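You operate a simulated robot arm through the tools that you are given. There is no shell and no other tool. Be economical: measure what you need, move in short steps, check, and stop when the job is done.

Carry out the task below with a simulated two-armed robot. There is one attempt and no reset: what you move stays moved.

Task
Rack the green and blue sample bobbins and carry them to the small pallet.
Fine: green on the orange pad, blue on the purple; hold the rack still to lock the keeper; carry with both hands. Set down upright: what you pick out.
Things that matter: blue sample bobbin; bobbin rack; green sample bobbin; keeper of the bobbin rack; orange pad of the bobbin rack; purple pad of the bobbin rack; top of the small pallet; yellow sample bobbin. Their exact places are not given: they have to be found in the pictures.

Only the result counts: the job must be done as asked and must still hold three seconds after the hand-in. Knocking over, shifting, dropping, spilling or breaking anything else fails it.

Robot
Two 7-joint arms with two-finger parallel grippers on one trunk, on a base that drives. Base frame: it is fixed to the floor where the robot stands at the start and does not move with it; the origin is under the middle of the robot, x ahead of it, y to its left, z up; the surface under the hand at the start is at about z = 780. Readings come in mm, rad, newtons and seconds.
The left shoulder is at the start at [70, 134, 1176], the right one opposite. With the tool pointing down near the work surface each hand reaches from about 100 to 640 mm from the robot's upright axis, wherever it stands, measured 20 degrees to its own side. Places, roughly: keeper of the bobbin rack [400, 100, 800]; orange pad of the bobbin rack [500, 0, 800]; purple pad of the bobbin rack [500, 100, 800]; top of the small pallet [500, -500, 800]. Payload 1.57 kg a hand.
The TCP of each hand is the grasp point between the finger pads, 30 mm short of the fingertips. In the tool frame z runs along the fingers and y along their closing line. Largest opening 80 mm; finger width 17, thickness 12; the body of the gripper, 40 by 82 mm, starts 80 mm behind the TCP.
Orientation is that of the tool frame in the base frame, as [roll, pitch, yaw] about the fixed x, y, z axes, in that order (R = Rz(yaw) Ry(pitch) Rx(roll)). With the fingers straight down and closing along the base's y, the tool's x points along the base's -x, its y along +y and its z along -z.

Tools
- The arms move only by the tool drive_tool. It takes "left_motion", "right_motion" or both (then of equal length, played together; a hand with none holds still); each is a list of rows, each an object of numbers (a shift or turn left out is 0, a gripper value left out holds the last): "gripper": the opening, from 0 (shut) to 1 (fully open); "x", "y", "z": the shift along the base's x, y, z in mm; "rx", "ry", "rz": the turn, a rotation vector about the base's x, y, z in rad. In form: [{"gripper": .., "x": .., "y": .., "z": .., "rx": .., "ry": .., "rz": ..}, ...]. A call has 1 to 8 rows; each row is the pose to reach, as a shift and turn from the pose commanded when the call began. A row lasts 0.2 s, in which the tool goes at most 50 mm and 0.15 rad; a call with a longer step from one row to the next is refused whole, and so is a gripper value outside its range. A pose out of reach is approached as far as the arm can. The call stops where the force on the tool passes 70 N (or 10 N more than at its start, if that is more) or the arm is blocked; 0.2 s more then pass. The fingers move at their own pace (about 153 mm/s each) and stop on an object; they squeeze with about 23 N. The grip force told is the motor's: it shows also when the fingers shut on nothing. Time passes only in rows, and 0.2 s behind the last, so rows that repeat a pose let the fingers close. It gives the time, the measured TCP pose, the force on the tool (base axes), the opening and the grip force at its end, in the units of the frame above (readings bear some noise), with the torque about the TCP (base axes, N m) and any sound that the robot's microphone picked up.
- Cameras (640 x 400 px; columns grow to the right, rows downward): "scene" is now at [134.1, 0.3, 1397.1]; the picture's right is [0.06, -1.00, 0.00], its down [-0.74, -0.04, -0.67] and it looks along [0.67, 0.04, -0.74] (base axes); focal length 275 px, centre (320, 200). "left" rides on the left gripper at [72, 7, -122] in its tool frame; the picture's right is [-0.09, 1.00, 0.00], its down [-0.84, -0.08, -0.54] and it looks along [-0.54, -0.05, 0.84] (tool axes); focal length 238 px, centre (320, 200). "right" rides on the right gripper at [72, -7, -122] in its tool frame; the picture's right is [0.09, 1.00, 0.00], its down [-0.84, 0.08, -0.54] and it looks along [-0.54, 0.05, 0.84] (tool axes); focal length 238 px, centre (320, 200).
- get_image(camera): a new picture of that camera. No time passes.
- move_column(by): slides the trunk up (or, below 0, down) by that many mm; the arms and the scene camera ride with it, the base frame stays. It gives what a move gives, with no picture.
- base_move(legs): drives the robot by 1 to 6 legs, each [ahead, left, turn to the left] in mm, mm and rad, along the robot's own axes; the way and the turn of a leg run together, so that a leg with both is an arc; at most 1500 mm and 3.142 rad a leg. The arms and the cameras ride along, it lands a little off, and it stops where it bumps. It gives what a move gives.
- turn_head(pan, tilt): turns the head with the scene camera to pan (to the left, within 1.501 rad either way) and tilt (down, from -0.506 to 1.204), counted from straight ahead of the robot. It gives what a move gives.
- locate(camera, pixels): there is no depth. For up to 12 entries [column, row, z] of the newest picture of that camera ("zoom" is the newest enlarged one), the place [x, y] in the base frame at which the ray of that pixel passes the height z, good to about 2 mm, but the place of the scene camera against the robot may be out by one fixed shift of up to 18 mm in any direction. No time passes.
- zoom(camera, box): a new picture of the part [left, top, right, bottom] of that camera's present view, enlarged. No time passes.
- close_job(): hands the job in; it is judged then, once.

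Keep the steps short. Do not move on a guess: measure, check each grasp and each placing, and mend mistakes. In all there are 80 turns and 58 pictures (those below and enlarged ones count). Leave the grippers open and the arms clear of the work at the hand-in unless told otherwise, and finish with a single line.

The tools are called after "Emit:" by a JSON object that holds its "api" and its "payload". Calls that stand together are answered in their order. drive_tool: Moves the arms, as the interface text tells. Its arguments: {"type":"object","properties":{"left_motion":{"type":"array","items":{"type":"object","properties":{"gripper":{"type":"number"},"x":{"type":"number"},"y":{"type":"number"},"z":{"type":"number"},"rx":{"type":"number"},"ry":{"type":"number"},"rz":{"type":"number"}}}},"right_motion":{"type":"array","items":{"type":"object","properties":{"gripper":{"type":"number"},"x":{"type":"number"},"y":{"type":"number"},"z":{"type":"number"},"rx":{"type":"number"},"ry":{"type":"number"},"rz":{"type":"number"}}}}},"required":[]} The other tools are called the same way: move_column (by) slides the trunk up or down; base_move (legs) drives the base; turn_head (pan, tilt) turns the head that bears the scene camera; get_image (camera) takes a picture; locate (camera, pixels) gives the place at which the rays of pixels pass given heights; zoom (camera, box) takes an enlarged picture of a part of a camera's view; close_job () hands the job in.

At the start:

```text
time_s: 0.0
left_position: [529.8, 179.2, 1103.2]
left_tcp_rot: [3.142, 0.001, -3.14]
left_wrist_force: [0.0, 0.0, 0.2]
left_torque: [0.0, -0.01, 0.02]
left_grip_width: 79.9
left_grip_force: 0.1
right_position: [412.2, -177.0, 1088.9]
right_tcp_rot: [-3.14, 0.0, 3.141]
right_wrist_force: [0.0, 1.3, 0.1]
right_torque: [-0.03, -0.01, -0.01]
right_grip_width: 80.0
right_grip_force: 0.1
trunk travel left (down, up): [-750.0, 190.0]
robot x, y, heading: [-5.7, -1.1, 0.002]
head pan, tilt: [0.056, 0.834]
```

scene: 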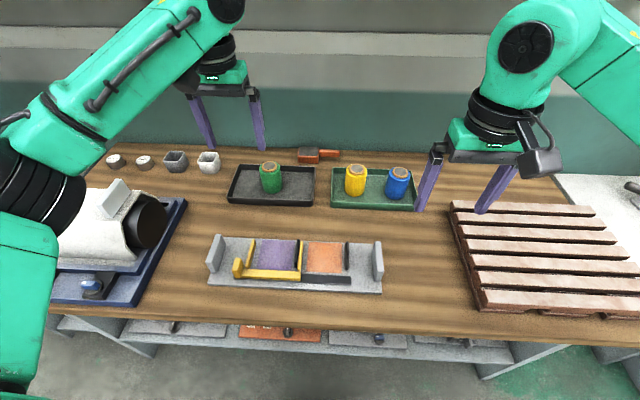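
right: 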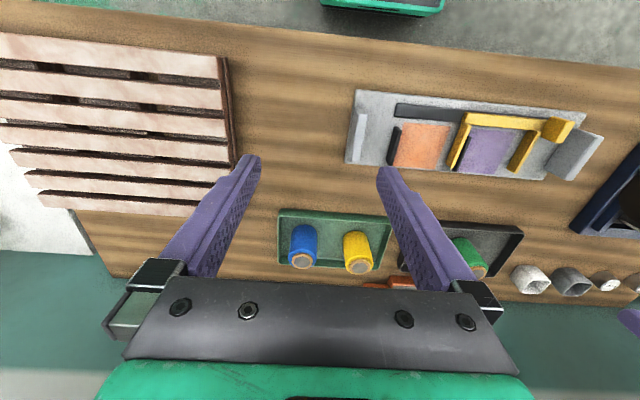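
left: 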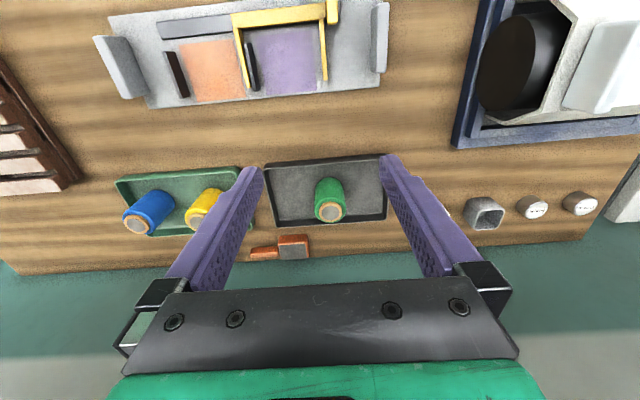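

I see the rack in the middle, with purple and orange pads and a yellow keeper. The green bobbin is in the dark tray; yellow and blue are in the green tray. I'll zoom in on the rack and the trays.

Emit:
{"api": "zoom", "payload": {"camera": "scene", "box": [190, 220, 400, 310]}}

Emit:
{"api": "zoom", "payload": {"camera": "scene", "box": [220, 140, 430, 230]}}

Emit:
{"api": "zoom", "payload": {"camera": "left", "box": [90, 0, 400, 120]}}

```text
3.05 times, centred on (295, 265) of scene
```

zoom: 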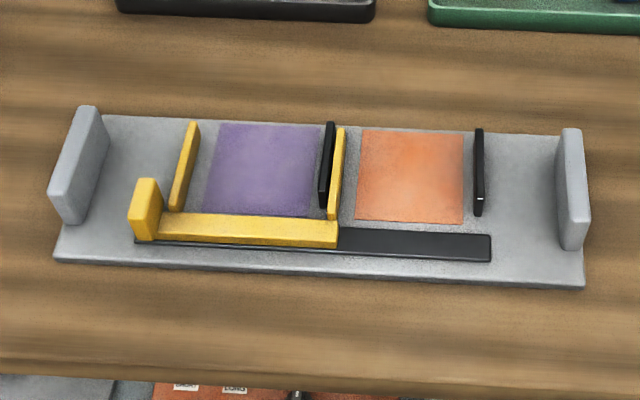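

```text
3.05 times, centred on (325, 185) of scene
```

zoom: 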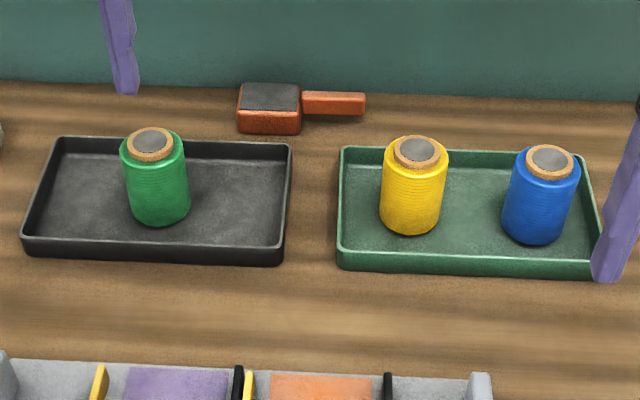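

```text
2.06 times, centred on (245, 60) of left
```

zoom: 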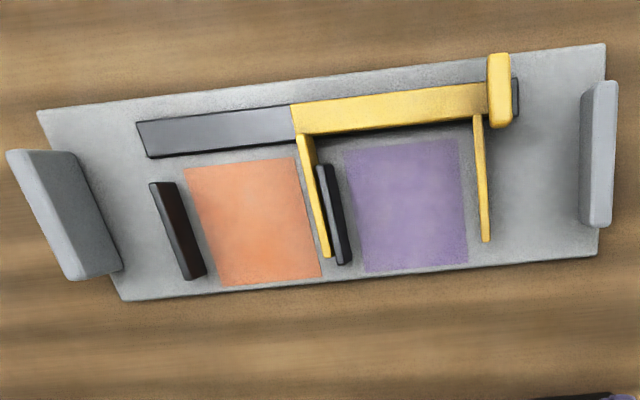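

Next I'll locate rack features in the left wrist view at several heights.

Emit:
{"api": "locate", "payload": {"camera": "zoom", "pixels": [[122, 300, 780], [596, 255, 780], [38, 112, 780], [604, 45, 780], [183, 168, 795], [296, 160, 795], [322, 275, 795], [222, 286, 795], [346, 150, 795], [458, 140, 795], [469, 262, 795], [365, 272, 795]]}}

Emit:
{"api": "locate", "payload": {"camera": "left", "pixels": [[330, 211, 840], [330, 211, 860], [135, 222, 840], [135, 222, 860], [197, 217, 840], [267, 224, 780], [386, 218, 780], [266, 166, 780], [384, 156, 780], [149, 236, 780], [118, 181, 780]]}}

Emit:
{"api": "locate", "payload": {"camera": "scene", "pixels": [[270, 166, 840], [270, 166, 860], [397, 172, 840], [397, 172, 860], [270, 192, 790], [397, 198, 790], [207, 283, 780], [381, 293, 780], [218, 234, 780], [478, 312, 780], [450, 200, 780]]}}

```text
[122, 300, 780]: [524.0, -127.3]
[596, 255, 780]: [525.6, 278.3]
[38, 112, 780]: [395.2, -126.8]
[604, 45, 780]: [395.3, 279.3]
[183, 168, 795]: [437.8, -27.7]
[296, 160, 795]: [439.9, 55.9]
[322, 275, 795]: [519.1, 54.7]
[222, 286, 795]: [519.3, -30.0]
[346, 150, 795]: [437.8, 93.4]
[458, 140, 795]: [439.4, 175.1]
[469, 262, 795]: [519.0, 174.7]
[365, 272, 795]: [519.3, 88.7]
```

```text
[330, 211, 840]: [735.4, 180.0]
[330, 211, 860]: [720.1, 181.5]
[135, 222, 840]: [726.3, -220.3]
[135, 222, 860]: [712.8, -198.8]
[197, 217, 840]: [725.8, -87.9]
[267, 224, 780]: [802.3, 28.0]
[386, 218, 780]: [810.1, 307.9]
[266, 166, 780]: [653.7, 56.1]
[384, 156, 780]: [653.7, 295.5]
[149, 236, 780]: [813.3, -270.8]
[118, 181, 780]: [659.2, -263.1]
```

```text
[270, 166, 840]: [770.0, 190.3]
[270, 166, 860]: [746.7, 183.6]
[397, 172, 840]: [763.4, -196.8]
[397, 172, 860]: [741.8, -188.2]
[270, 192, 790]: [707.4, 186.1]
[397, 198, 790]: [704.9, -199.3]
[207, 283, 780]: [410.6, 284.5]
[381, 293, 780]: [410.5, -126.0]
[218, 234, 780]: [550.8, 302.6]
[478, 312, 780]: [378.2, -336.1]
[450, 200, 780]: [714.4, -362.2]
```

The rack is axis-aligned, x 395–525 and y −127–279. The bobbins sit near x≈700, out of reach from here, so I'll have to drive forward. First I'll look down at the table's front edge.

Emit:
{"api": "turn_head", "payload": {"pan": 0.0, "tilt": 1.2}}

Emit:
{"api": "get_image", "payload": {"camera": "scene"}}

```text
time_s: 0.8
left_position: [530.9, 178.1, 1103.9]
left_tcp_rot: [-3.141, -0.001, -3.14]
left_wrist_force: [-0.4, 0.1, 0.1]
left_torque: [-0.02, 0.01, -0.01]
left_grip_width: 80.0
left_grip_force: 0.1
right_position: [412.5, -176.8, 1088.8]
right_tcp_rot: [3.141, -0.001, 3.14]
right_wrist_force: [-0.3, 0.9, -0.6]
right_torque: [-0.02, -0.02, 0.02]
right_grip_width: 79.9
right_grip_force: 0.1
trunk travel left (down, up): [-750.0, 190.0]
robot x, y, heading: [-3.1, 0.1, 0.002]
head pan, tilt: [0.0, 1.201]
```

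```text
51 pictures are left
```

scene: 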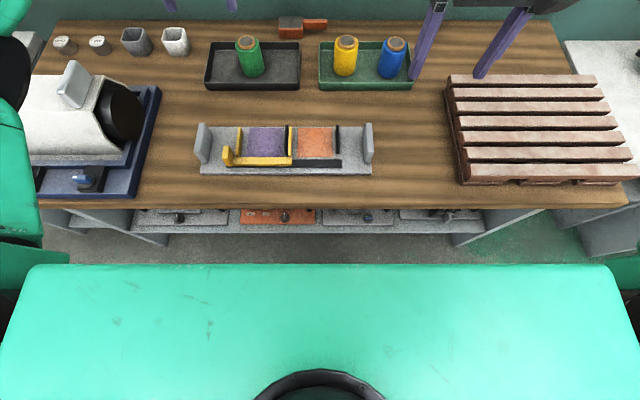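

The robot's green front edge is at row 265 and the table edge at row 207. I'll locate both.

Emit:
{"api": "locate", "payload": {"camera": "scene", "pixels": [[320, 208, 780], [320, 265, 1200], [320, 265, 1000], [320, 265, 800], [320, 265, 500], [320, 265, 300], [320, 233, 500], [320, 233, 300], [20, 290, 1000], [20, 290, 300], [320, 250, 0]]}}

```text
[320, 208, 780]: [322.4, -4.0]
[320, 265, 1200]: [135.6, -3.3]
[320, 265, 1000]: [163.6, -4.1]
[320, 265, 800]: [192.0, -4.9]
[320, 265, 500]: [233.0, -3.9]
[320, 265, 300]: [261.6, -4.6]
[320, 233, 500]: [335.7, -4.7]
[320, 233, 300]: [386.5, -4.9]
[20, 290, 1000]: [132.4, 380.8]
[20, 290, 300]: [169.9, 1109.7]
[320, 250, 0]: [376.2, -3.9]
```

The table edge is at x≈307 (after correcting for the scene shift), and the robot's front is probably well behind it. I'll drive ahead in short steps, 50 mm first, and check.

Emit:
{"api": "base_move", "payload": {"legs": [[50, 0, 0]]}}

Emit:
{"api": "turn_head", "payload": {"pan": 1.5, "tilt": 1.2}}

Emit:
{"api": "get_image", "payload": {"camera": "scene"}}

```text
time_s: 1.8
left_position: [573.2, 179.4, 1107.0]
left_tcp_rot: [3.141, 0.006, -3.138]
left_wrist_force: [-0.4, -0.2, 0.6]
left_torque: [-0.03, -0.02, -0.01]
left_grip_width: 79.8
left_grip_force: 0.0
right_position: [457.3, -176.8, 1092.2]
right_tcp_rot: [3.141, 0.004, 3.14]
right_wrist_force: [-0.9, 0.4, -0.6]
right_torque: [0.01, -0.06, 0.01]
right_grip_width: 80.0
right_grip_force: 0.0
trunk travel left (down, up): [-750.0, 190.0]
robot x, y, heading: [51.7, -0.2, 0.003]
head pan, tilt: [0.0, 1.201]
```

```text
time_s: 3.4
left_position: [578.8, 179.7, 1104.4]
left_tcp_rot: [-3.14, -0.001, -3.138]
left_wrist_force: [0.0, -0.4, 0.9]
left_torque: [0.02, 0.03, 0.03]
left_grip_width: 80.2
left_grip_force: 0.0
right_position: [461.8, -176.5, 1089.3]
right_tcp_rot: [-3.14, -0.001, 3.141]
right_wrist_force: [-0.1, -0.3, -0.3]
right_torque: [0.01, 0.01, 0.01]
right_grip_width: 79.7
right_grip_force: 0.0
trunk travel left (down, up): [-750.0, 190.0]
robot x, y, heading: [51.4, 1.8, 0.0]
head pan, tilt: [1.499, 1.201]
```

```text
50 pictures are left
```

scene: 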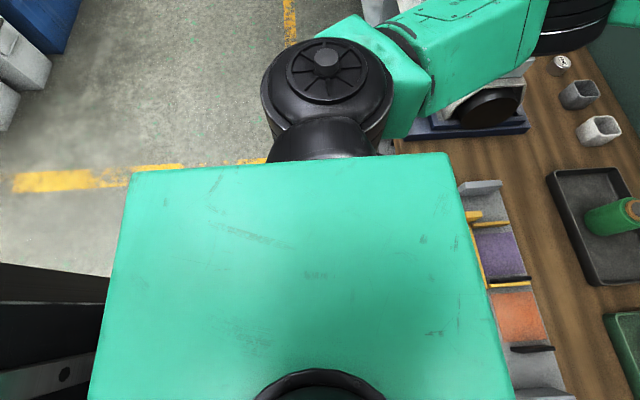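

The torso is compact and no base sticks out. I'll move 60 mm further ahead and turn the head back.

Emit:
{"api": "base_move", "payload": {"legs": [[60, 0, 0]]}}

Emit:
{"api": "turn_head", "payload": {"pan": 0.0, "tilt": 0.95}}

Emit:
{"api": "get_image", "payload": {"camera": "scene"}}

Emit:
{"api": "get_image", "payload": {"camera": "left"}}

```text
time_s: 4.3
left_position: [636.5, 181.0, 1102.7]
left_tcp_rot: [-3.141, -0.002, -3.14]
left_wrist_force: [0.7, 0.4, -0.6]
left_torque: [-0.01, 0.03, 0.03]
left_grip_width: 80.1
left_grip_force: 0.0
right_position: [519.2, -175.4, 1090.0]
right_tcp_rot: [-3.141, 0.001, -3.14]
right_wrist_force: [0.3, -0.2, -1.0]
right_torque: [0.02, 0.05, 0.01]
right_grip_width: 80.1
right_grip_force: 0.0
trunk travel left (down, up): [-750.0, 190.0]
robot x, y, heading: [109.6, 2.8, 0.004]
head pan, tilt: [1.499, 1.201]
```

```text
time_s: 5.9
left_position: [638.7, 178.2, 1102.1]
left_tcp_rot: [-3.141, -0.004, 3.141]
left_wrist_force: [0.7, 0.4, -0.2]
left_torque: [-0.01, -0.01, -0.01]
left_grip_width: 80.0
left_grip_force: 0.0
right_position: [521.0, -176.2, 1089.1]
right_tcp_rot: [-3.142, 0.0, -3.139]
right_wrist_force: [-0.4, -0.5, -0.6]
right_torque: [-0.02, 0.01, -0.02]
right_grip_width: 80.1
right_grip_force: 0.0
trunk travel left (down, up): [-750.0, 190.0]
robot x, y, heading: [110.7, -0.7, 0.003]
head pan, tilt: [0.0, 0.949]
```

```text
49 pictures are left
```

scene: 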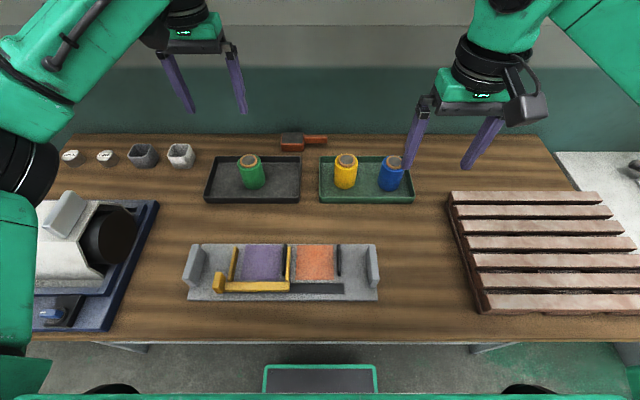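

```text
48 pictures are left
```

left: 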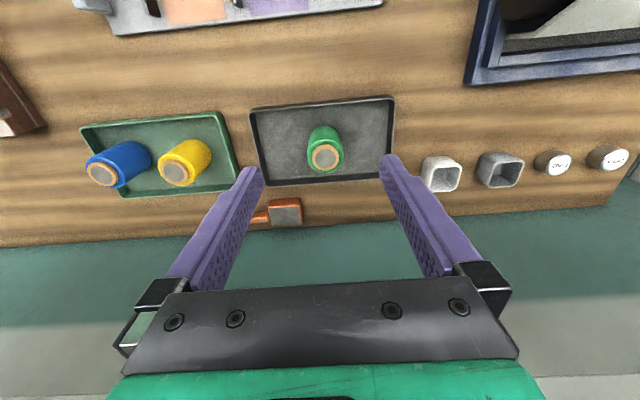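

No bump, and the robot is at x≈110. I'll triangulate the green bobbin from the new left view.

Emit:
{"api": "locate", "payload": {"camera": "left", "pixels": [[326, 158, 840], [326, 158, 860], [326, 158, 880], [309, 158, 860], [343, 158, 860], [178, 173, 860], [103, 174, 860], [323, 128, 780], [268, 185, 780], [395, 172, 780], [250, 110, 780], [391, 96, 780]]}}

Emit:
{"api": "locate", "payload": {"camera": "scene", "pixels": [[250, 158, 860], [347, 158, 860], [394, 161, 860], [187, 300, 780], [377, 301, 780], [204, 201, 780], [253, 188, 783], [480, 315, 780], [450, 205, 780], [320, 365, 300], [320, 365, 100], [320, 340, 780]]}}

```text
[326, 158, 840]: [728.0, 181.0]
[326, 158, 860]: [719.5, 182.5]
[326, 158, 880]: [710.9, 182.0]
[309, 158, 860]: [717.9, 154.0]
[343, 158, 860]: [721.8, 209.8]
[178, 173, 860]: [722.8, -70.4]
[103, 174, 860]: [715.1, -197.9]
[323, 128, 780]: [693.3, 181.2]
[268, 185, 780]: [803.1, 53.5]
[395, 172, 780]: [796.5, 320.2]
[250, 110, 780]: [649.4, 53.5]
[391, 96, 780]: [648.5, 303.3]
```

```text
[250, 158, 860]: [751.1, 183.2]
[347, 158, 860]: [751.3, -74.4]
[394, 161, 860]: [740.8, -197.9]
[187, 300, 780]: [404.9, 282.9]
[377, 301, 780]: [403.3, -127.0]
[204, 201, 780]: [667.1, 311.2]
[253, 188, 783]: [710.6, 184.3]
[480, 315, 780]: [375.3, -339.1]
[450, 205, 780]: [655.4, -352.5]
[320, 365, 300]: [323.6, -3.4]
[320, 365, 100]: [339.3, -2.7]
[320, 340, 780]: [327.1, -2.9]
```

Triangulation puts the green top at about (719, 182, 861), with a diameter of about 56. I'll bring the left hand above it at z≈960 and check there.

Emit:
{"api": "drive_tool", "payload": {"left_motion": [{"gripper": 1, "x": 30, "y": 2, "z": -30}, {"x": 60, "y": 3, "z": -65}, {"x": 80, "y": 4, "z": -105}, {"x": 80, "y": 4, "z": -142}, {"x": 80, "y": 4, "z": -142}]}}

Emit:
{"api": "get_image", "payload": {"camera": "left"}}

```text
time_s: 7.0
left_position: [750.1, 178.6, 925.7]
left_tcp_rot: [3.139, -0.057, 3.134]
left_wrist_force: [2.3, -1.1, 0.6]
left_torque: [0.05, 0.21, 0.01]
left_grip_width: 80.2
left_grip_force: 0.0
right_position: [573.7, -176.6, 1061.8]
right_tcp_rot: [-3.139, -0.055, 3.141]
right_wrist_force: [-0.2, 1.0, -0.6]
right_torque: [-0.03, 0.03, 0.02]
right_grip_width: 80.0
right_grip_force: 0.1
trunk travel left (down, up): [-750.0, 190.0]
robot x, y, heading: [103.8, 1.6, -0.001]
head pan, tilt: [0.0, 0.949]
stopped in row 5 (left hand): the arm was blocked; the commanded pose is now the measured one
```

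```text
47 pictures are left
```

left: 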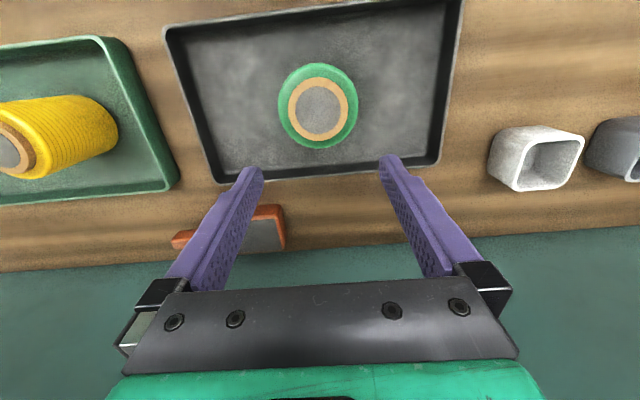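

Both hands pitched by −0.055 rad, which means the whole robot is tipping forward. I'll pull both arms back right away.

Emit:
{"api": "drive_tool", "payload": {"left_motion": [{"x": -30, "z": 25}, {"x": -65, "z": 55}, {"x": -100, "z": 85}, {"x": -135, "z": 110}, {"x": -170, "z": 130}, {"x": -200, "z": 140}, {"x": -200, "z": 140}], "right_motion": [{"x": -35}, {"x": -70}, {"x": -105}, {"x": -140}, {"x": -175}, {"x": -205}, {"x": -205}]}}

Emit:
{"api": "get_image", "payload": {"camera": "scene"}}

```text
time_s: 8.6
left_position: [516.5, 178.9, 1089.4]
left_tcp_rot: [3.139, -0.017, 3.134]
left_wrist_force: [0.4, -0.8, 0.4]
left_torque: [-0.01, -0.01, -0.02]
left_grip_width: 80.1
left_grip_force: 0.0
right_position: [325.4, -176.3, 1083.2]
right_tcp_rot: [-3.14, -0.017, 3.141]
right_wrist_force: [0.5, 0.4, 0.0]
right_torque: [0.01, 0.04, -0.02]
right_grip_width: 80.0
right_grip_force: 0.2
trunk travel left (down, up): [-750.0, 190.0]
robot x, y, heading: [102.0, 0.7, -0.003]
head pan, tilt: [0.0, 0.949]
```

```text
46 pictures are left
```

scene: 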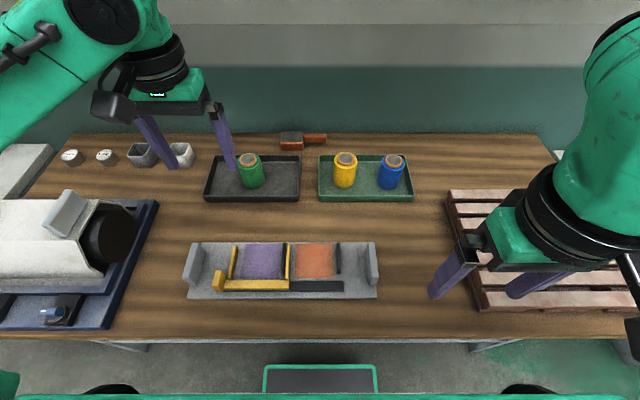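

The rack appears at the same pixels as before, so the body is about upright again. I'll zoom on the base front at the bottom of the view to understand the stance.

Emit:
{"api": "turn_head", "payload": {"pan": 0.0, "tilt": 1.1}}

Emit:
{"api": "get_image", "payload": {"camera": "scene"}}

Emit:
{"api": "get_image", "payload": {"camera": "right"}}

```text
time_s: 9.3
left_position: [517.2, 178.4, 1089.0]
left_tcp_rot: [3.139, -0.016, 3.132]
left_wrist_force: [-0.6, -0.1, -0.1]
left_torque: [0.01, 0.02, 0.0]
left_grip_width: 80.2
left_grip_force: 0.0
right_position: [325.9, -176.9, 1081.6]
right_tcp_rot: [-3.14, -0.018, 3.14]
right_wrist_force: [0.8, 1.0, 0.1]
right_torque: [-0.02, 0.01, 0.03]
right_grip_width: 79.9
right_grip_force: 0.2
trunk travel left (down, up): [-750.0, 190.0]
robot x, y, heading: [100.7, 1.0, -0.006]
head pan, tilt: [0.0, 1.1]
```

```text
45 pictures are left
```

scene: 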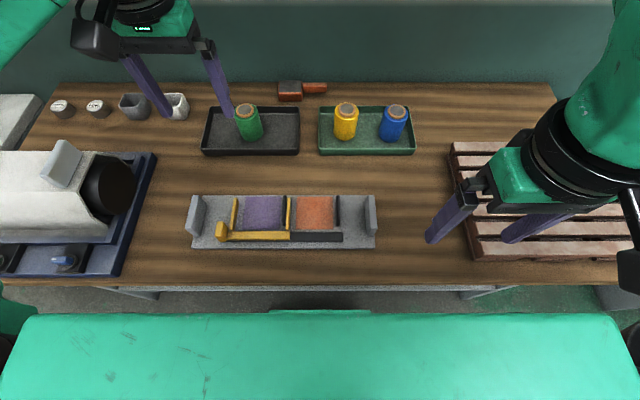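

```text
44 pictures are left
```

right: 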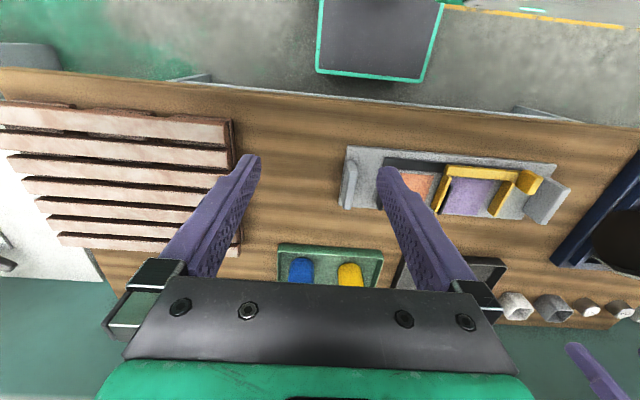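

The right camera sees the base's front plate, with its edge at row ~80. I'll locate it at several heights.

Emit:
{"api": "locate", "payload": {"camera": "right", "pixels": [[316, 73, 0], [316, 73, 200], [316, 73, 400], [316, 73, 600], [425, 82, 0], [425, 82, 200], [425, 82, 400], [425, 82, 600], [300, 96, 780], [345, 148, 790]]}}

Emit:
{"api": "locate", "payload": {"camera": "scene", "pixels": [[270, 311, 200], [370, 311, 200], [270, 311, 400], [370, 311, 400], [191, 248, 780], [375, 248, 780]]}}

```text
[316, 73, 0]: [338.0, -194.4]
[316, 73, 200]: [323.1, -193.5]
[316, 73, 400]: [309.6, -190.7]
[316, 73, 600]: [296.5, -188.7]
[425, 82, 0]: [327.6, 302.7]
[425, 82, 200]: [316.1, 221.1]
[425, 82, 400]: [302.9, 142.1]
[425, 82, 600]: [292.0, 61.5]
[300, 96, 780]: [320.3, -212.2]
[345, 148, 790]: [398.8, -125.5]
```

```text
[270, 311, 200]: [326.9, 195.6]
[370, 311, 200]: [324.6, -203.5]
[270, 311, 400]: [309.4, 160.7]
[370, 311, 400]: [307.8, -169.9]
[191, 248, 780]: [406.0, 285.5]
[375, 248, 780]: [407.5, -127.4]
```

The base front plate is low (z≈200) and 218 ahead of the axis. The tip came from the long reach. I'll drive 55 mm further to shorten the reach, with the arms retracted.

Emit:
{"api": "base_move", "payload": {"legs": [[30, 0, 0.0]]}}

Emit:
{"api": "base_move", "payload": {"legs": [[30, 0, 0.0]]}}

```text
time_s: 10.2
left_position: [539.9, 179.0, 1091.1]
left_tcp_rot: [3.14, -0.011, 3.13]
left_wrist_force: [-0.4, 0.4, 0.1]
left_torque: [0.03, -0.08, 0.0]
left_grip_width: 80.0
left_grip_force: 0.1
right_position: [349.4, -176.2, 1084.2]
right_tcp_rot: [-3.14, -0.011, -3.141]
right_wrist_force: [0.3, 0.4, -0.2]
right_torque: [-0.01, -0.06, 0.01]
right_grip_width: 80.1
right_grip_force: 0.1
trunk travel left (down, up): [-750.0, 190.0]
robot x, y, heading: [130.8, 1.7, -0.006]
head pan, tilt: [0.0, 1.1]
```

```text
time_s: 11.0
left_position: [570.3, 178.0, 1090.2]
left_tcp_rot: [3.14, -0.011, 3.131]
left_wrist_force: [-0.3, -0.4, 0.3]
left_torque: [0.0, -0.03, -0.03]
left_grip_width: 79.7
left_grip_force: 0.0
right_position: [380.4, -176.1, 1085.2]
right_tcp_rot: [-3.14, -0.012, 3.14]
right_wrist_force: [0.3, 0.5, 0.2]
right_torque: [0.0, -0.05, 0.02]
right_grip_width: 80.1
right_grip_force: 0.1
trunk travel left (down, up): [-750.0, 190.0]
robot x, y, heading: [162.6, -0.6, -0.0]
head pan, tilt: [0.0, 1.1]
```

No bump; the robot is at x≈163. I'll move the left hand slowly to x≈719 and z≈990, watching for tilt.

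Emit:
{"api": "drive_tool", "payload": {"left_motion": [{"x": 20, "y": 0, "z": -12, "ry": -0.01}, {"x": 40, "y": 1, "z": -25, "ry": -0.01}, {"x": 60, "y": 1, "z": -37, "ry": -0.01}, {"x": 80, "y": 2, "z": -50, "ry": -0.01}, {"x": 100, "y": 2, "z": -62, "ry": -0.01}, {"x": 120, "y": 2, "z": -75, "ry": -0.01}, {"x": 140, "y": 3, "z": -87, "ry": -0.01}, {"x": 149, "y": 3, "z": -95, "ry": -0.01}]}}

```text
time_s: 12.8
left_position: [725.6, 179.5, 992.5]
left_tcp_rot: [3.138, -0.006, 3.13]
left_wrist_force: [0.2, -0.3, 0.4]
left_torque: [-0.01, 0.0, 0.01]
left_grip_width: 80.0
left_grip_force: 0.0
right_position: [384.9, -175.9, 1081.8]
right_tcp_rot: [-3.139, -0.016, 3.141]
right_wrist_force: [-0.3, 0.2, 0.5]
right_torque: [0.02, -0.01, 0.0]
right_grip_width: 79.9
right_grip_force: 0.1
trunk travel left (down, up): [-750.0, 190.0]
robot x, y, heading: [161.2, -1.1, 0.0]
head pan, tilt: [0.0, 1.1]
```

Stable, with only a tiny sag. A check picture from the left camera comes next.

Emit:
{"api": "get_image", "payload": {"camera": "left"}}

```text
43 pictures are left
```

left: 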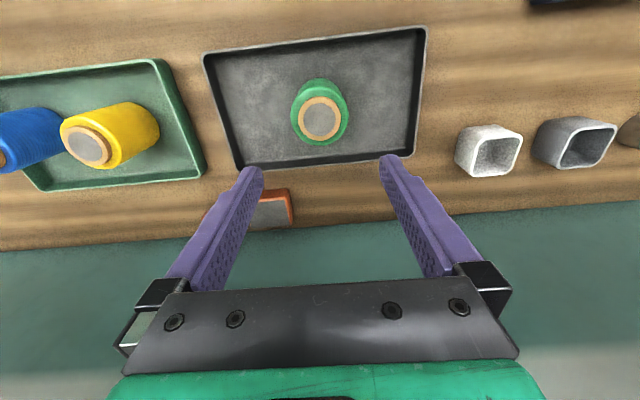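

Emit:
{"api": "locate", "payload": {"camera": "left", "pixels": [[320, 119, 861], [320, 119, 855], [291, 112, 850], [348, 112, 850], [300, 119, 861], [342, 119, 861], [85, 147, 861], [319, 79, 785], [246, 168, 780], [413, 155, 780], [203, 54, 790], [425, 27, 790]]}}

```text
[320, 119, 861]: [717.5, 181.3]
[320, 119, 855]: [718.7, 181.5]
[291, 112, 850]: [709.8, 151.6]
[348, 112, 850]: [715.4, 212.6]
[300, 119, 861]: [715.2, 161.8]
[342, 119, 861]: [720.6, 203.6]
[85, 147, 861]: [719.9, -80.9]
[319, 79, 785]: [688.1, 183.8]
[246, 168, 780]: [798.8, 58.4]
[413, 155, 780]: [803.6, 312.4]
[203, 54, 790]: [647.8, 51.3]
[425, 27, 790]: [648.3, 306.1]
```

Green is centred at (718, 182), diameter ~58. I'll align and go down to z≈900 with the fingertips just above the top.

Emit:
{"api": "drive_tool", "payload": {"left_motion": [{"x": -4, "y": 1, "z": -20}, {"x": -8, "y": 2, "z": -40}, {"x": -8, "y": 2, "z": -60}, {"x": -8, "y": 2, "z": -75}, {"x": -8, "y": 2, "z": -90}, {"x": -8, "y": 2, "z": -90}]}}

```text
time_s: 14.2
left_position: [715.4, 183.4, 904.7]
left_tcp_rot: [3.141, -0.006, 3.13]
left_wrist_force: [0.1, -0.5, -0.5]
left_torque: [0.05, 0.02, -0.01]
left_grip_width: 80.1
left_grip_force: 0.1
right_position: [383.1, -176.5, 1083.1]
right_tcp_rot: [-3.14, -0.015, 3.141]
right_wrist_force: [0.2, 0.1, 0.2]
right_torque: [0.02, 0.03, -0.01]
right_grip_width: 79.8
right_grip_force: 0.0
trunk travel left (down, up): [-750.0, 190.0]
robot x, y, heading: [164.6, -0.5, -0.002]
head pan, tilt: [0.0, 1.1]
```

The left hand is aligned. I'll descend to z≈836 and close.

Emit:
{"api": "drive_tool", "payload": {"left_motion": [{"x": 2, "y": -1, "z": -20}, {"x": 2, "y": -1, "z": -40}, {"x": 2, "y": -1, "z": -55}, {"x": 2, "y": -1, "z": -68}, {"x": 2, "y": -1, "z": -68, "gripper": 0.5}, {"x": 2, "y": -1, "z": -68, "gripper": 0.4}, {"x": 2, "y": -1, "z": -68, "gripper": 0.4}]}}

Emit:
{"api": "get_image", "payload": {"camera": "left"}}

```text
time_s: 15.8
left_position: [718.4, 181.4, 836.8]
left_tcp_rot: [3.14, -0.005, 3.131]
left_wrist_force: [1.1, 0.3, 0.3]
left_torque: [-0.11, -0.01, 0.05]
left_grip_width: 59.5
left_grip_force: 23.1
right_position: [384.6, -177.7, 1082.0]
right_tcp_rot: [-3.14, -0.015, -3.141]
right_wrist_force: [0.0, 0.1, -0.8]
right_torque: [-0.03, -0.04, 0.0]
right_grip_width: 79.9
right_grip_force: 0.2
trunk travel left (down, up): [-750.0, 190.0]
robot x, y, heading: [161.2, 2.8, 0.0]
head pan, tilt: [0.0, 1.1]
```

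```text
42 pictures are left
```

left: 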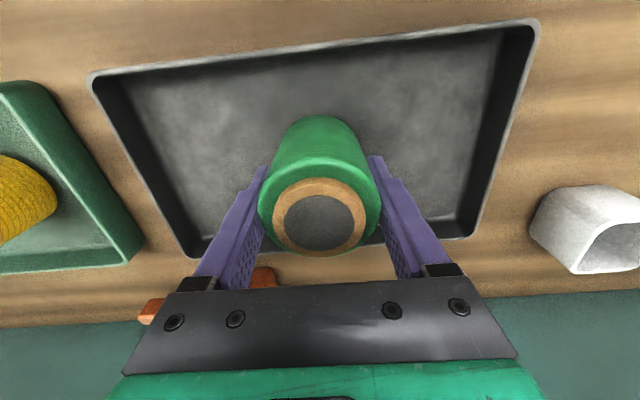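

Green is gripped at 59.5 mm. I'll lift it 90 mm and bring the right hand across to look at the rack closely.

Emit:
{"api": "drive_tool", "payload": {"left_motion": [{"z": 15, "gripper": 0.4}, {"z": 30}, {"z": 50}, {"z": 70}, {"z": 90}, {"z": 90}], "right_motion": [{"y": 20, "z": -20}, {"y": 45, "z": -40}, {"y": 70, "z": -60}, {"y": 95, "z": -80}, {"y": 120, "z": -100}, {"y": 130, "z": -110}]}}

Emit:
{"api": "get_image", "payload": {"camera": "right"}}

Emit:
{"api": "get_image", "payload": {"camera": "left"}}

```text
time_s: 17.2
left_position: [717.6, 181.9, 926.4]
left_tcp_rot: [3.138, -0.006, 3.132]
left_wrist_force: [0.0, 0.3, -1.5]
left_torque: [-0.01, -0.02, 0.04]
left_grip_width: 59.2
left_grip_force: 23.1
right_position: [385.2, -45.6, 972.6]
right_tcp_rot: [-3.14, -0.018, -3.141]
right_wrist_force: [-1.1, 0.2, 0.2]
right_torque: [-0.02, 0.0, -0.05]
right_grip_width: 80.1
right_grip_force: 0.2
trunk travel left (down, up): [-750.0, 190.0]
robot x, y, heading: [163.1, -1.5, -0.004]
head pan, tilt: [0.0, 1.1]
```

```text
41 pictures are left
```

right: 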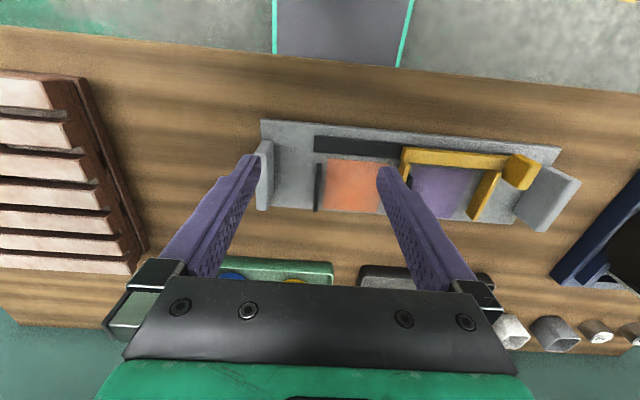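

```text
40 pictures are left
```

left: 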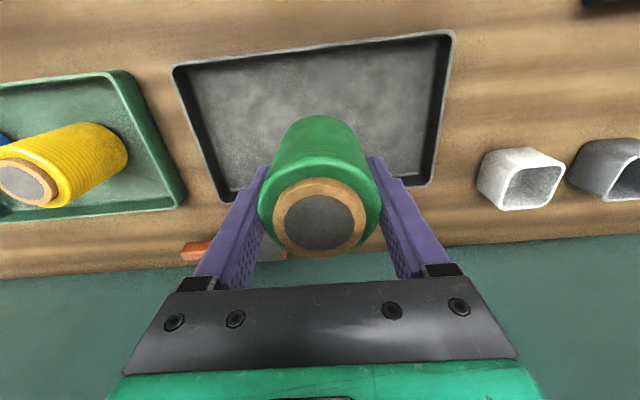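

The lift is clean. I'll zoom the right view on the rack to measure heights.

Emit:
{"api": "zoom", "payload": {"camera": "right", "box": [250, 110, 590, 240]}}

```text
1.88 times, centred on (420, 175) of right
```

zoom: 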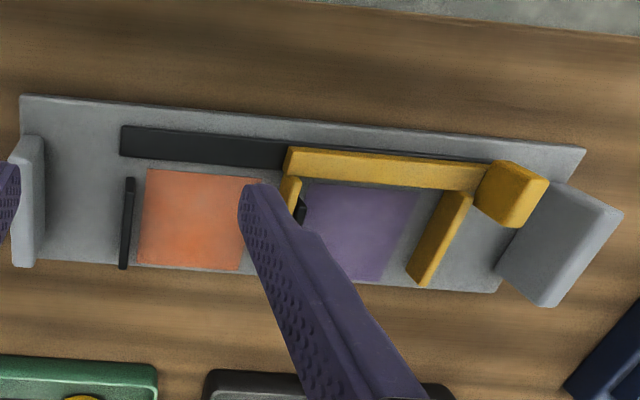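

Emit:
{"api": "locate", "payload": {"camera": "zoom", "pixels": [[426, 286, 795], [426, 286, 815], [426, 286, 835], [408, 276, 790], [408, 276, 800], [238, 270, 795], [262, 176, 795], [147, 168, 795], [138, 264, 795], [127, 178, 810], [620, 212, 840], [583, 148, 785]]}}

Emit:
{"api": "locate", "payload": {"camera": "zoom", "pixels": [[620, 212, 860], [552, 306, 840], [552, 306, 860], [42, 138, 830], [42, 138, 850], [283, 170, 805], [286, 150, 815], [548, 180, 830], [530, 225, 830], [503, 160, 830], [122, 125, 790], [496, 292, 785]]}}

```text
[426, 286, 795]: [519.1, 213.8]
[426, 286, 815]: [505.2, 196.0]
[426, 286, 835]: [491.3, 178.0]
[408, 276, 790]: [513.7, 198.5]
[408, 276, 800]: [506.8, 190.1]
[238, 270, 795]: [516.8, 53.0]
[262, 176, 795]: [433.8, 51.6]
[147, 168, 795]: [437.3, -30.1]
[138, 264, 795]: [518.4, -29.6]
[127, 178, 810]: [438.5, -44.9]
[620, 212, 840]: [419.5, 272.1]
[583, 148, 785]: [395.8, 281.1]
```

```text
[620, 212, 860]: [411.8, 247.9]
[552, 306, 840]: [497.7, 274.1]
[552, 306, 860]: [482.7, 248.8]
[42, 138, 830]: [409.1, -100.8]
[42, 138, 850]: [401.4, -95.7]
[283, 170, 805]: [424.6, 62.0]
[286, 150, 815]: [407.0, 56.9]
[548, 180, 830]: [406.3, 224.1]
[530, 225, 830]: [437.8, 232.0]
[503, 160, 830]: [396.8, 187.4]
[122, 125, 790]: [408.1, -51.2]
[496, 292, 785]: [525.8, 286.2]
```

Rack heights: pads z≈790–795, keeper fingers and stops top out near 817, handles top out near 840. I'll carry green to above the orange pad at about (479, 8) while the right hand backs off.

Emit:
{"api": "drive_tool", "payload": {"left_motion": [{"x": -30, "y": -20, "gripper": 0.4}, {"x": -64, "y": -45}, {"x": -98, "y": -70}, {"x": -132, "y": -95}, {"x": -166, "y": -120}, {"x": -200, "y": -145}, {"x": -225, "y": -165}, {"x": -239, "y": -174}], "right_motion": [{"y": -40, "z": 20}, {"y": -80, "z": 40}, {"y": -120, "z": 60}, {"y": -150, "z": 80}, {"y": -170, "z": 100}, {"y": -180, "z": 110}, {"y": -180, "z": 110}, {"y": -180, "z": 110}]}}

Emit:
{"api": "get_image", "payload": {"camera": "left"}}

```text
time_s: 19.0
left_position: [477.7, 8.1, 926.8]
left_tcp_rot: [3.139, -0.007, 3.132]
left_wrist_force: [-0.2, 0.1, -1.6]
left_torque: [0.02, -0.01, 0.03]
left_grip_width: 59.5
left_grip_force: 23.6
right_position: [383.2, -226.0, 1081.1]
right_tcp_rot: [-3.139, -0.017, -3.14]
right_wrist_force: [0.1, -0.2, 0.2]
right_torque: [0.06, -0.02, -0.01]
right_grip_width: 80.2
right_grip_force: 0.0
trunk travel left (down, up): [-750.0, 190.0]
robot x, y, heading: [161.0, -1.1, -0.003]
head pan, tilt: [0.0, 1.1]
```

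```text
38 pictures are left
```

left: 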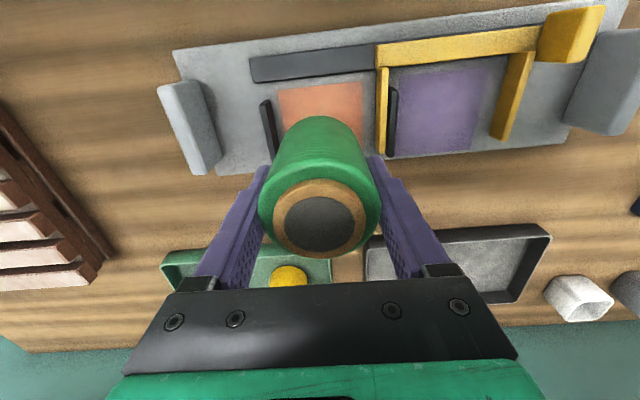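

Green is above the orange pad. I'll check the stop and keeper-finger places from this view.

Emit:
{"api": "locate", "payload": {"camera": "left", "pixels": [[271, 100, 812], [280, 156, 812], [262, 103, 812], [377, 72, 815], [388, 70, 815], [378, 155, 815], [387, 155, 815], [397, 90, 812], [397, 150, 812], [278, 90, 792], [364, 80, 792], [215, 163, 838]]}}

```text
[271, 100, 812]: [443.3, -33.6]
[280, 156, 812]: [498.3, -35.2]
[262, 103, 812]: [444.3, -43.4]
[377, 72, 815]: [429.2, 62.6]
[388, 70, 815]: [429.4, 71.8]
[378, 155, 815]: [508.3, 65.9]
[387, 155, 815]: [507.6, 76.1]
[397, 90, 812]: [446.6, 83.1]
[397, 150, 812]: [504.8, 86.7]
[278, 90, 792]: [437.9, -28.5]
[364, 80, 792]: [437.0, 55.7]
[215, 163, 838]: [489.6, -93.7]
```

The gap is y −34 to 63, so y=8 suits. I'll descend to just above the pad.

Emit:
{"api": "drive_tool", "payload": {"left_motion": [{"x": 1, "z": -20, "gripper": 0.4}, {"x": 1, "z": -40}, {"x": 1, "z": -60}, {"x": 1, "z": -72}, {"x": 1, "z": -77}, {"x": 1, "z": -80}, {"x": 1, "z": -80}]}}

```text
time_s: 20.6
left_position: [480.9, 7.1, 846.0]
left_tcp_rot: [3.138, -0.006, 3.132]
left_wrist_force: [0.4, 0.2, -0.8]
left_torque: [0.0, -0.02, 0.0]
left_grip_width: 59.3
left_grip_force: 22.6
right_position: [383.3, -226.9, 1082.1]
right_tcp_rot: [-3.138, -0.015, -3.141]
right_wrist_force: [0.8, 0.1, 0.8]
right_torque: [0.0, 0.02, 0.0]
right_grip_width: 80.2
right_grip_force: 0.0
trunk travel left (down, up): [-750.0, 190.0]
robot x, y, heading: [162.6, 3.1, -0.008]
head pan, tilt: [0.0, 1.1]
```

Emit:
{"api": "drive_tool", "payload": {"left_motion": [{"z": -2}, {"z": -3}, {"z": -4}, {"z": -4}]}}

Emit:
{"api": "get_image", "payload": {"camera": "left"}}

```text
time_s: 21.6
left_position: [479.7, 8.7, 842.6]
left_tcp_rot: [3.14, -0.001, 3.13]
left_wrist_force: [5.0, 1.7, 21.7]
left_torque: [0.22, 0.05, -0.14]
left_grip_width: 59.4
left_grip_force: 22.9
right_position: [382.5, -225.9, 1082.3]
right_tcp_rot: [-3.14, -0.017, -3.142]
right_wrist_force: [0.1, -0.3, 0.7]
right_torque: [0.01, 0.02, -0.01]
right_grip_width: 79.8
right_grip_force: 0.1
trunk travel left (down, up): [-750.0, 190.0]
robot x, y, heading: [161.6, -0.2, -0.001]
head pan, tilt: [0.0, 1.1]
```

```text
37 pictures are left
```

left: 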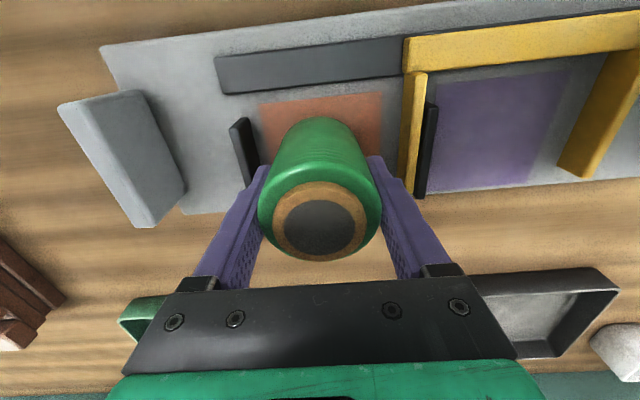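

Contact at 22 N, so the bobbin is on the pad. I'll ease up 2 mm, open to ~68 mm and rise.

Emit:
{"api": "drive_tool", "payload": {"left_motion": [{"z": 2}, {"z": 2, "gripper": 0.84}, {"z": 2, "gripper": 0.84}, {"z": 2}, {"z": 20}, {"z": 45}, {"z": 75}, {"z": 100}]}}

Emit:
{"api": "get_image", "payload": {"camera": "left"}}

```text
time_s: 23.4
left_position: [479.3, 9.9, 941.9]
left_tcp_rot: [3.139, -0.005, 3.132]
left_wrist_force: [-0.7, -0.2, 0.1]
left_torque: [-0.01, -0.02, -0.02]
left_grip_width: 67.2
left_grip_force: 0.0
right_position: [384.2, -226.8, 1083.0]
right_tcp_rot: [-3.14, -0.015, -3.142]
right_wrist_force: [0.0, 0.3, 0.2]
right_torque: [0.02, 0.0, 0.0]
right_grip_width: 80.1
right_grip_force: 0.0
trunk travel left (down, up): [-750.0, 190.0]
robot x, y, heading: [163.6, 2.3, -0.004]
head pan, tilt: [0.0, 1.1]
```

```text
36 pictures are left
```

left: 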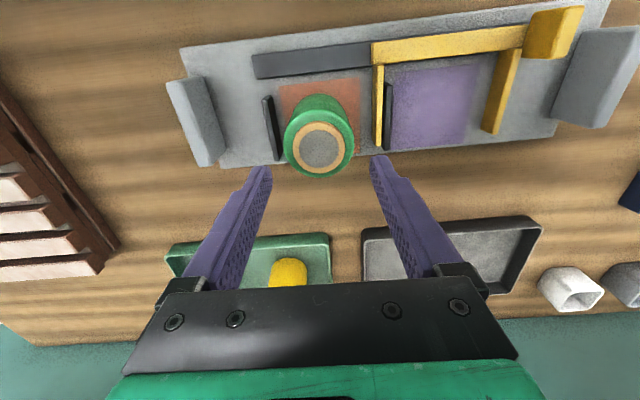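

Green stands upright on orange. Next, I'll retract the left hand and bring the right hand toward the blue bobbin.

Emit:
{"api": "drive_tool", "payload": {"left_motion": [{"z": 30, "y": 15}, {"z": 60, "y": 40, "x": -15}, {"z": 80, "y": 70, "x": -30}, {"z": 100, "y": 100, "x": -45}, {"z": 110, "y": 130, "x": -60}, {"z": 110, "y": 160, "x": -75}, {"z": 110, "y": 190, "x": -85}, {"z": 110, "y": 210, "x": -90}], "right_motion": [{"x": 25, "z": -5, "ry": -0.015}, {"x": 60, "z": -15, "ry": -0.015}, {"x": 97, "z": -25, "y": 5, "ry": -0.015}, {"x": 134, "z": -35, "y": 10, "ry": -0.015}, {"x": 171, "z": -45, "y": 15, "ry": -0.015}, {"x": 208, "z": -55, "y": 20, "ry": -0.015}, {"x": 240, "z": -65, "y": 25, "ry": -0.015}, {"x": 265, "z": -75, "y": 28, "ry": -0.015}]}}

Emit:
{"api": "get_image", "payload": {"camera": "right"}}

```text
time_s: 25.2
left_position: [464.2, 58.9, 1007.2]
left_tcp_rot: [3.14, -0.005, 3.131]
left_wrist_force: [-0.6, -0.5, -0.2]
left_torque: [-0.01, 0.04, -0.02]
left_grip_width: 67.4
left_grip_force: 0.1
left hand out of reach, approached as far as the arm can: row 3, 4, 5, 6, 7, 8
right_position: [650.1, -197.4, 1006.6]
right_tcp_rot: [-3.141, -0.002, -3.14]
right_wrist_force: [-0.8, 0.1, -0.5]
right_torque: [-0.02, 0.04, 0.0]
right_grip_width: 80.1
right_grip_force: 0.1
trunk travel left (down, up): [-750.0, 190.0]
robot x, y, heading: [161.1, 6.0, -0.003]
head pan, tilt: [0.0, 1.1]
```

```text
35 pictures are left
```

right: 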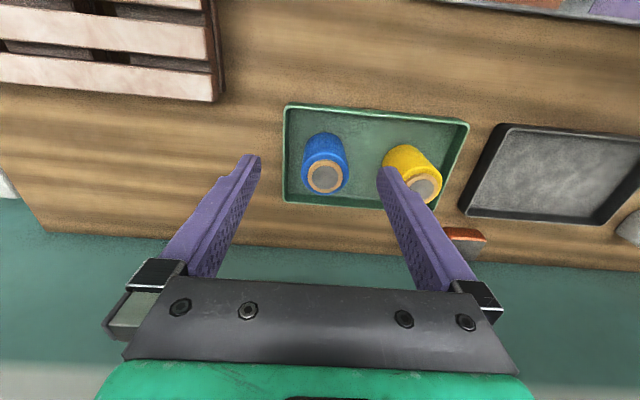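

The left hand stopped at a reach limit, which is harmless. I'll locate the blue bobbin's top at (325,176).

Emit:
{"api": "locate", "payload": {"camera": "right", "pixels": [[325, 177, 861], [304, 177, 861], [347, 172, 850], [325, 134, 785], [423, 185, 861], [284, 203, 780], [288, 104, 790]]}}

```text
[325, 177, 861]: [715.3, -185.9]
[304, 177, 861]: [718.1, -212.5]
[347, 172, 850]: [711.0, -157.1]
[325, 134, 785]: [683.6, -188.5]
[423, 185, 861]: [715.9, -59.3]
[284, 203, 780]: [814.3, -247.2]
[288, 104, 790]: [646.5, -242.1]
```

Blue is at (715, −186). I'll move over it at z≈905 slowly.

Emit:
{"api": "drive_tool", "payload": {"right_motion": [{"x": 20, "y": 4, "z": -15}, {"x": 40, "y": 8, "z": -30}, {"x": 58, "y": 11, "z": -50}, {"x": 65, "y": 12, "z": -70}, {"x": 65, "y": 12, "z": -85}, {"x": 65, "y": 12, "z": -100}, {"x": 65, "y": 12, "z": -100}]}}

Emit:
{"api": "get_image", "payload": {"camera": "right"}}

```text
time_s: 26.8
left_position: [463.2, 56.6, 1007.7]
left_tcp_rot: [3.138, -0.005, 3.131]
left_wrist_force: [0.9, -0.7, -0.6]
left_torque: [0.0, 0.0, 0.02]
left_grip_width: 67.4
left_grip_force: 0.0
right_position: [680.1, -202.1, 927.8]
right_tcp_rot: [-3.139, 0.001, -3.141]
right_wrist_force: [0.1, -0.1, 0.8]
right_torque: [0.02, -0.02, 0.01]
right_grip_width: 80.1
right_grip_force: 0.1
right hand out of reach, approached as far as the arm can: row 3, 4, 5, 6, 7
trunk travel left (down, up): [-750.0, 190.0]
robot x, y, heading: [159.5, -0.4, -0.0]
head pan, tilt: [0.0, 1.1]
```

```text
34 pictures are left
```

right: 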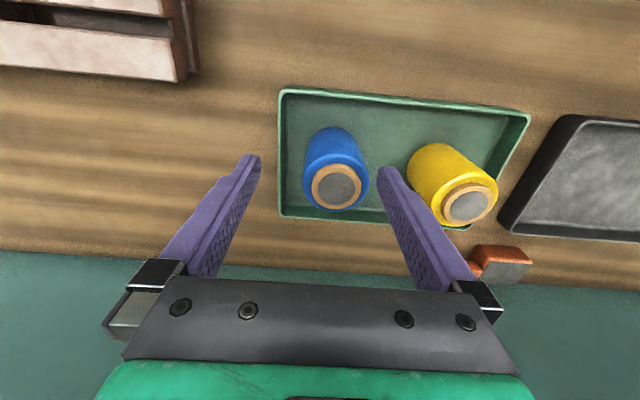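

The right arm stuck at (680, −202, 928). I'll go up and try going forward at greater height first.

Emit:
{"api": "drive_tool", "payload": {"right_motion": [{"z": 20}, {"z": 40}, {"z": 60}, {"z": 80}, {"z": 80}]}}

```text
time_s: 28.0
left_position: [463.5, 56.9, 1007.2]
left_tcp_rot: [3.141, -0.006, 3.132]
left_wrist_force: [0.5, 0.8, 0.2]
left_torque: [0.02, 0.0, 0.03]
left_grip_width: 67.3
left_grip_force: 0.1
right_position: [680.0, -200.0, 1007.0]
right_tcp_rot: [-3.14, 0.0, -3.141]
right_wrist_force: [0.4, 0.1, -0.6]
right_torque: [0.02, -0.01, 0.02]
right_grip_width: 79.8
right_grip_force: 0.1
trunk travel left (down, up): [-750.0, 190.0]
robot x, y, heading: [163.8, -1.8, -0.003]
head pan, tilt: [0.0, 1.1]
```

Emit:
{"api": "drive_tool", "payload": {"right_motion": [{"x": 12, "y": 5}, {"x": 24, "y": 10}, {"x": 35, "y": 14}, {"x": 35, "y": 14}, {"x": 35, "y": 14, "z": -20}, {"x": 35, "y": 14, "z": -40}]}}

```text
time_s: 29.4
left_position: [462.7, 57.1, 1005.9]
left_tcp_rot: [3.141, -0.005, 3.13]
left_wrist_force: [0.6, 0.4, 1.0]
left_torque: [-0.01, 0.01, 0.03]
left_grip_width: 66.9
left_grip_force: 0.0
right_position: [695.0, -198.4, 973.3]
right_tcp_rot: [-3.141, 0.0, -3.141]
right_wrist_force: [0.4, 0.7, -0.5]
right_torque: [-0.03, 0.0, -0.01]
right_grip_width: 80.1
right_grip_force: 0.0
right hand out of reach, approached as far as the arm can: row 2, 3, 4, 5, 6
trunk travel left (down, up): [-750.0, 190.0]
robot x, y, heading: [165.0, -1.3, -0.0]
head pan, tilt: [0.0, 1.1]
```

Probably a wrist joint limit. The bobbin is round, so I can turn the hand; I'll try a yaw of +0.3 while moving forward.

Emit:
{"api": "drive_tool", "payload": {"right_motion": [{"rz": 0.1}, {"rz": 0.2}, {"rz": 0.3}, {"rz": 0.3, "x": 10, "y": 6}, {"rz": 0.3, "x": 20, "y": 12}, {"rz": 0.3, "x": 20, "y": 12}]}}

```text
time_s: 30.8
left_position: [463.0, 55.3, 1006.9]
left_tcp_rot: [3.138, -0.006, 3.129]
left_wrist_force: [0.8, 0.9, -0.6]
left_torque: [-0.01, 0.01, 0.05]
left_grip_width: 67.2
left_grip_force: 0.3
right_position: [679.2, -177.1, 976.7]
right_tcp_rot: [-3.139, 0.001, -2.843]
right_wrist_force: [-0.8, -0.3, 0.3]
right_torque: [-0.04, -0.01, -0.02]
right_grip_width: 80.0
right_grip_force: 0.0
right hand out of reach, approached as far as the arm can: row 3, 4, 5, 6
trunk travel left (down, up): [-750.0, 190.0]
robot x, y, heading: [160.6, 2.6, -0.004]
head pan, tilt: [0.0, 1.1]
```

That was worse. I'll turn the other way.

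Emit:
{"api": "drive_tool", "payload": {"right_motion": [{"rz": -0.12}, {"rz": -0.24}, {"rz": -0.36}, {"rz": -0.48, "x": 8}, {"rz": -0.6, "x": 18, "y": -4}, {"rz": -0.6, "x": 28, "y": -6}, {"rz": -0.6, "x": 36, "y": -8}, {"rz": -0.6, "x": 36, "y": -8}]}}

```text
time_s: 32.6
left_position: [464.0, 57.7, 1007.0]
left_tcp_rot: [3.139, -0.006, 3.132]
left_wrist_force: [0.6, -0.8, -0.4]
left_torque: [-0.02, 0.02, -0.03]
left_grip_width: 67.1
left_grip_force: 0.1
right_position: [694.2, -194.7, 979.3]
right_tcp_rot: [-3.139, -0.002, 2.841]
right_wrist_force: [0.4, -1.1, -0.6]
right_torque: [0.01, 0.02, -0.03]
right_grip_width: 80.2
right_grip_force: 0.1
right hand out of reach, approached as far as the arm can: row 4, 5, 6, 7, 8
trunk travel left (down, up): [-750.0, 190.0]
robot x, y, heading: [161.1, -0.6, -0.001]
head pan, tilt: [0.0, 1.1]
```

Still limited at x≈694. I'll retract the right hand to a comfortable pose, straighten the yaw and approach higher.

Emit:
{"api": "drive_tool", "payload": {"right_motion": [{"rz": 0.1, "x": -20, "z": 20}, {"rz": 0.2, "x": -45, "z": 40}, {"rz": 0.3, "x": -70, "z": 60}, {"rz": 0.3, "x": -95, "z": 80, "y": 5}, {"rz": 0.3, "x": -115, "z": 100, "y": 10}, {"rz": 0.3, "x": -115, "z": 110, "y": 16}, {"rz": 0.3, "x": -115, "z": 110, "y": 16}]}}

Emit:
{"api": "drive_tool", "payload": {"right_motion": [{"x": 20}, {"x": 40}, {"x": 60}, {"x": 80, "z": -10}, {"x": 100, "z": -20}, {"x": 120, "z": -35}, {"x": 135, "z": -55}, {"x": 135, "z": -75}]}}

```text
time_s: 34.2
left_position: [463.4, 57.8, 1007.1]
left_tcp_rot: [3.14, -0.005, 3.132]
left_wrist_force: [-0.1, 0.5, -0.4]
left_torque: [0.0, -0.01, 0.01]
left_grip_width: 67.2
left_grip_force: 0.0
right_position: [580.1, -178.6, 1089.9]
right_tcp_rot: [-3.139, -0.003, 3.141]
right_wrist_force: [-0.2, 0.6, 0.7]
right_torque: [-0.01, 0.01, -0.03]
right_grip_width: 80.1
right_grip_force: 0.1
trunk travel left (down, up): [-750.0, 190.0]
robot x, y, heading: [163.1, 1.4, -0.001]
head pan, tilt: [0.0, 1.1]
```

```text
time_s: 36.2
left_position: [493.2, 62.3, 997.7]
left_tcp_rot: [-3.139, -0.032, 3.129]
left_wrist_force: [0.9, 0.5, -0.8]
left_torque: [-0.06, 0.04, -0.01]
left_grip_width: 67.0
left_grip_force: 0.1
right_position: [724.2, -184.9, 998.3]
right_tcp_rot: [-3.133, -0.031, 3.136]
right_wrist_force: [-0.4, -0.5, -0.2]
right_torque: [-0.03, 0.04, 0.0]
right_grip_width: 80.0
right_grip_force: 0.1
right hand out of reach, approached as far as the arm can: row 6, 7, 8
trunk travel left (down, up): [-750.0, 190.0]
robot x, y, heading: [166.7, -0.8, -0.007]
head pan, tilt: [0.0, 1.1]
stopped in row 8 (right hand): the arm was blocked; the commanded pose is now the measured one
```

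The robot is tilting forward again (−0.03), so I'll back off both arms.

Emit:
{"api": "drive_tool", "payload": {"left_motion": [{"x": -15, "z": 15}, {"x": -30, "z": 30}, {"x": -45, "z": 40}, {"x": -55, "z": 50}, {"x": -55, "z": 50}], "right_motion": [{"x": -35, "z": 10}, {"x": -70, "z": 20}, {"x": -100, "z": 30}, {"x": -120, "z": 40}, {"x": -120, "z": 40}]}}

Emit:
{"api": "get_image", "payload": {"camera": "scene"}}

```text
time_s: 37.4
left_position: [462.4, 53.5, 1015.7]
left_tcp_rot: [3.131, -0.008, 3.102]
left_wrist_force: [1.0, 0.1, 0.1]
left_torque: [-0.02, 0.0, -0.04]
left_grip_width: 67.4
left_grip_force: 0.1
left hand out of reach, approached as far as the arm can: row 1, 2, 3, 4, 5
right_position: [582.6, -187.9, 1047.2]
right_tcp_rot: [-3.135, -0.013, 3.139]
right_wrist_force: [0.0, 0.1, 0.5]
right_torque: [0.02, 0.03, -0.02]
right_grip_width: 80.1
right_grip_force: 0.2
trunk travel left (down, up): [-750.0, 190.0]
robot x, y, heading: [167.2, -1.5, 0.0]
head pan, tilt: [0.0, 1.1]
```

```text
33 pictures are left
```

scene: 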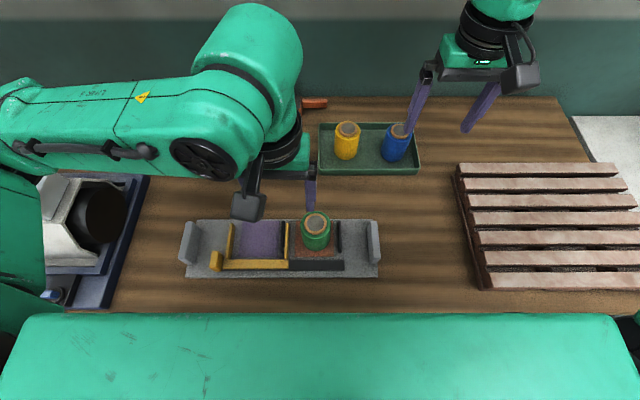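

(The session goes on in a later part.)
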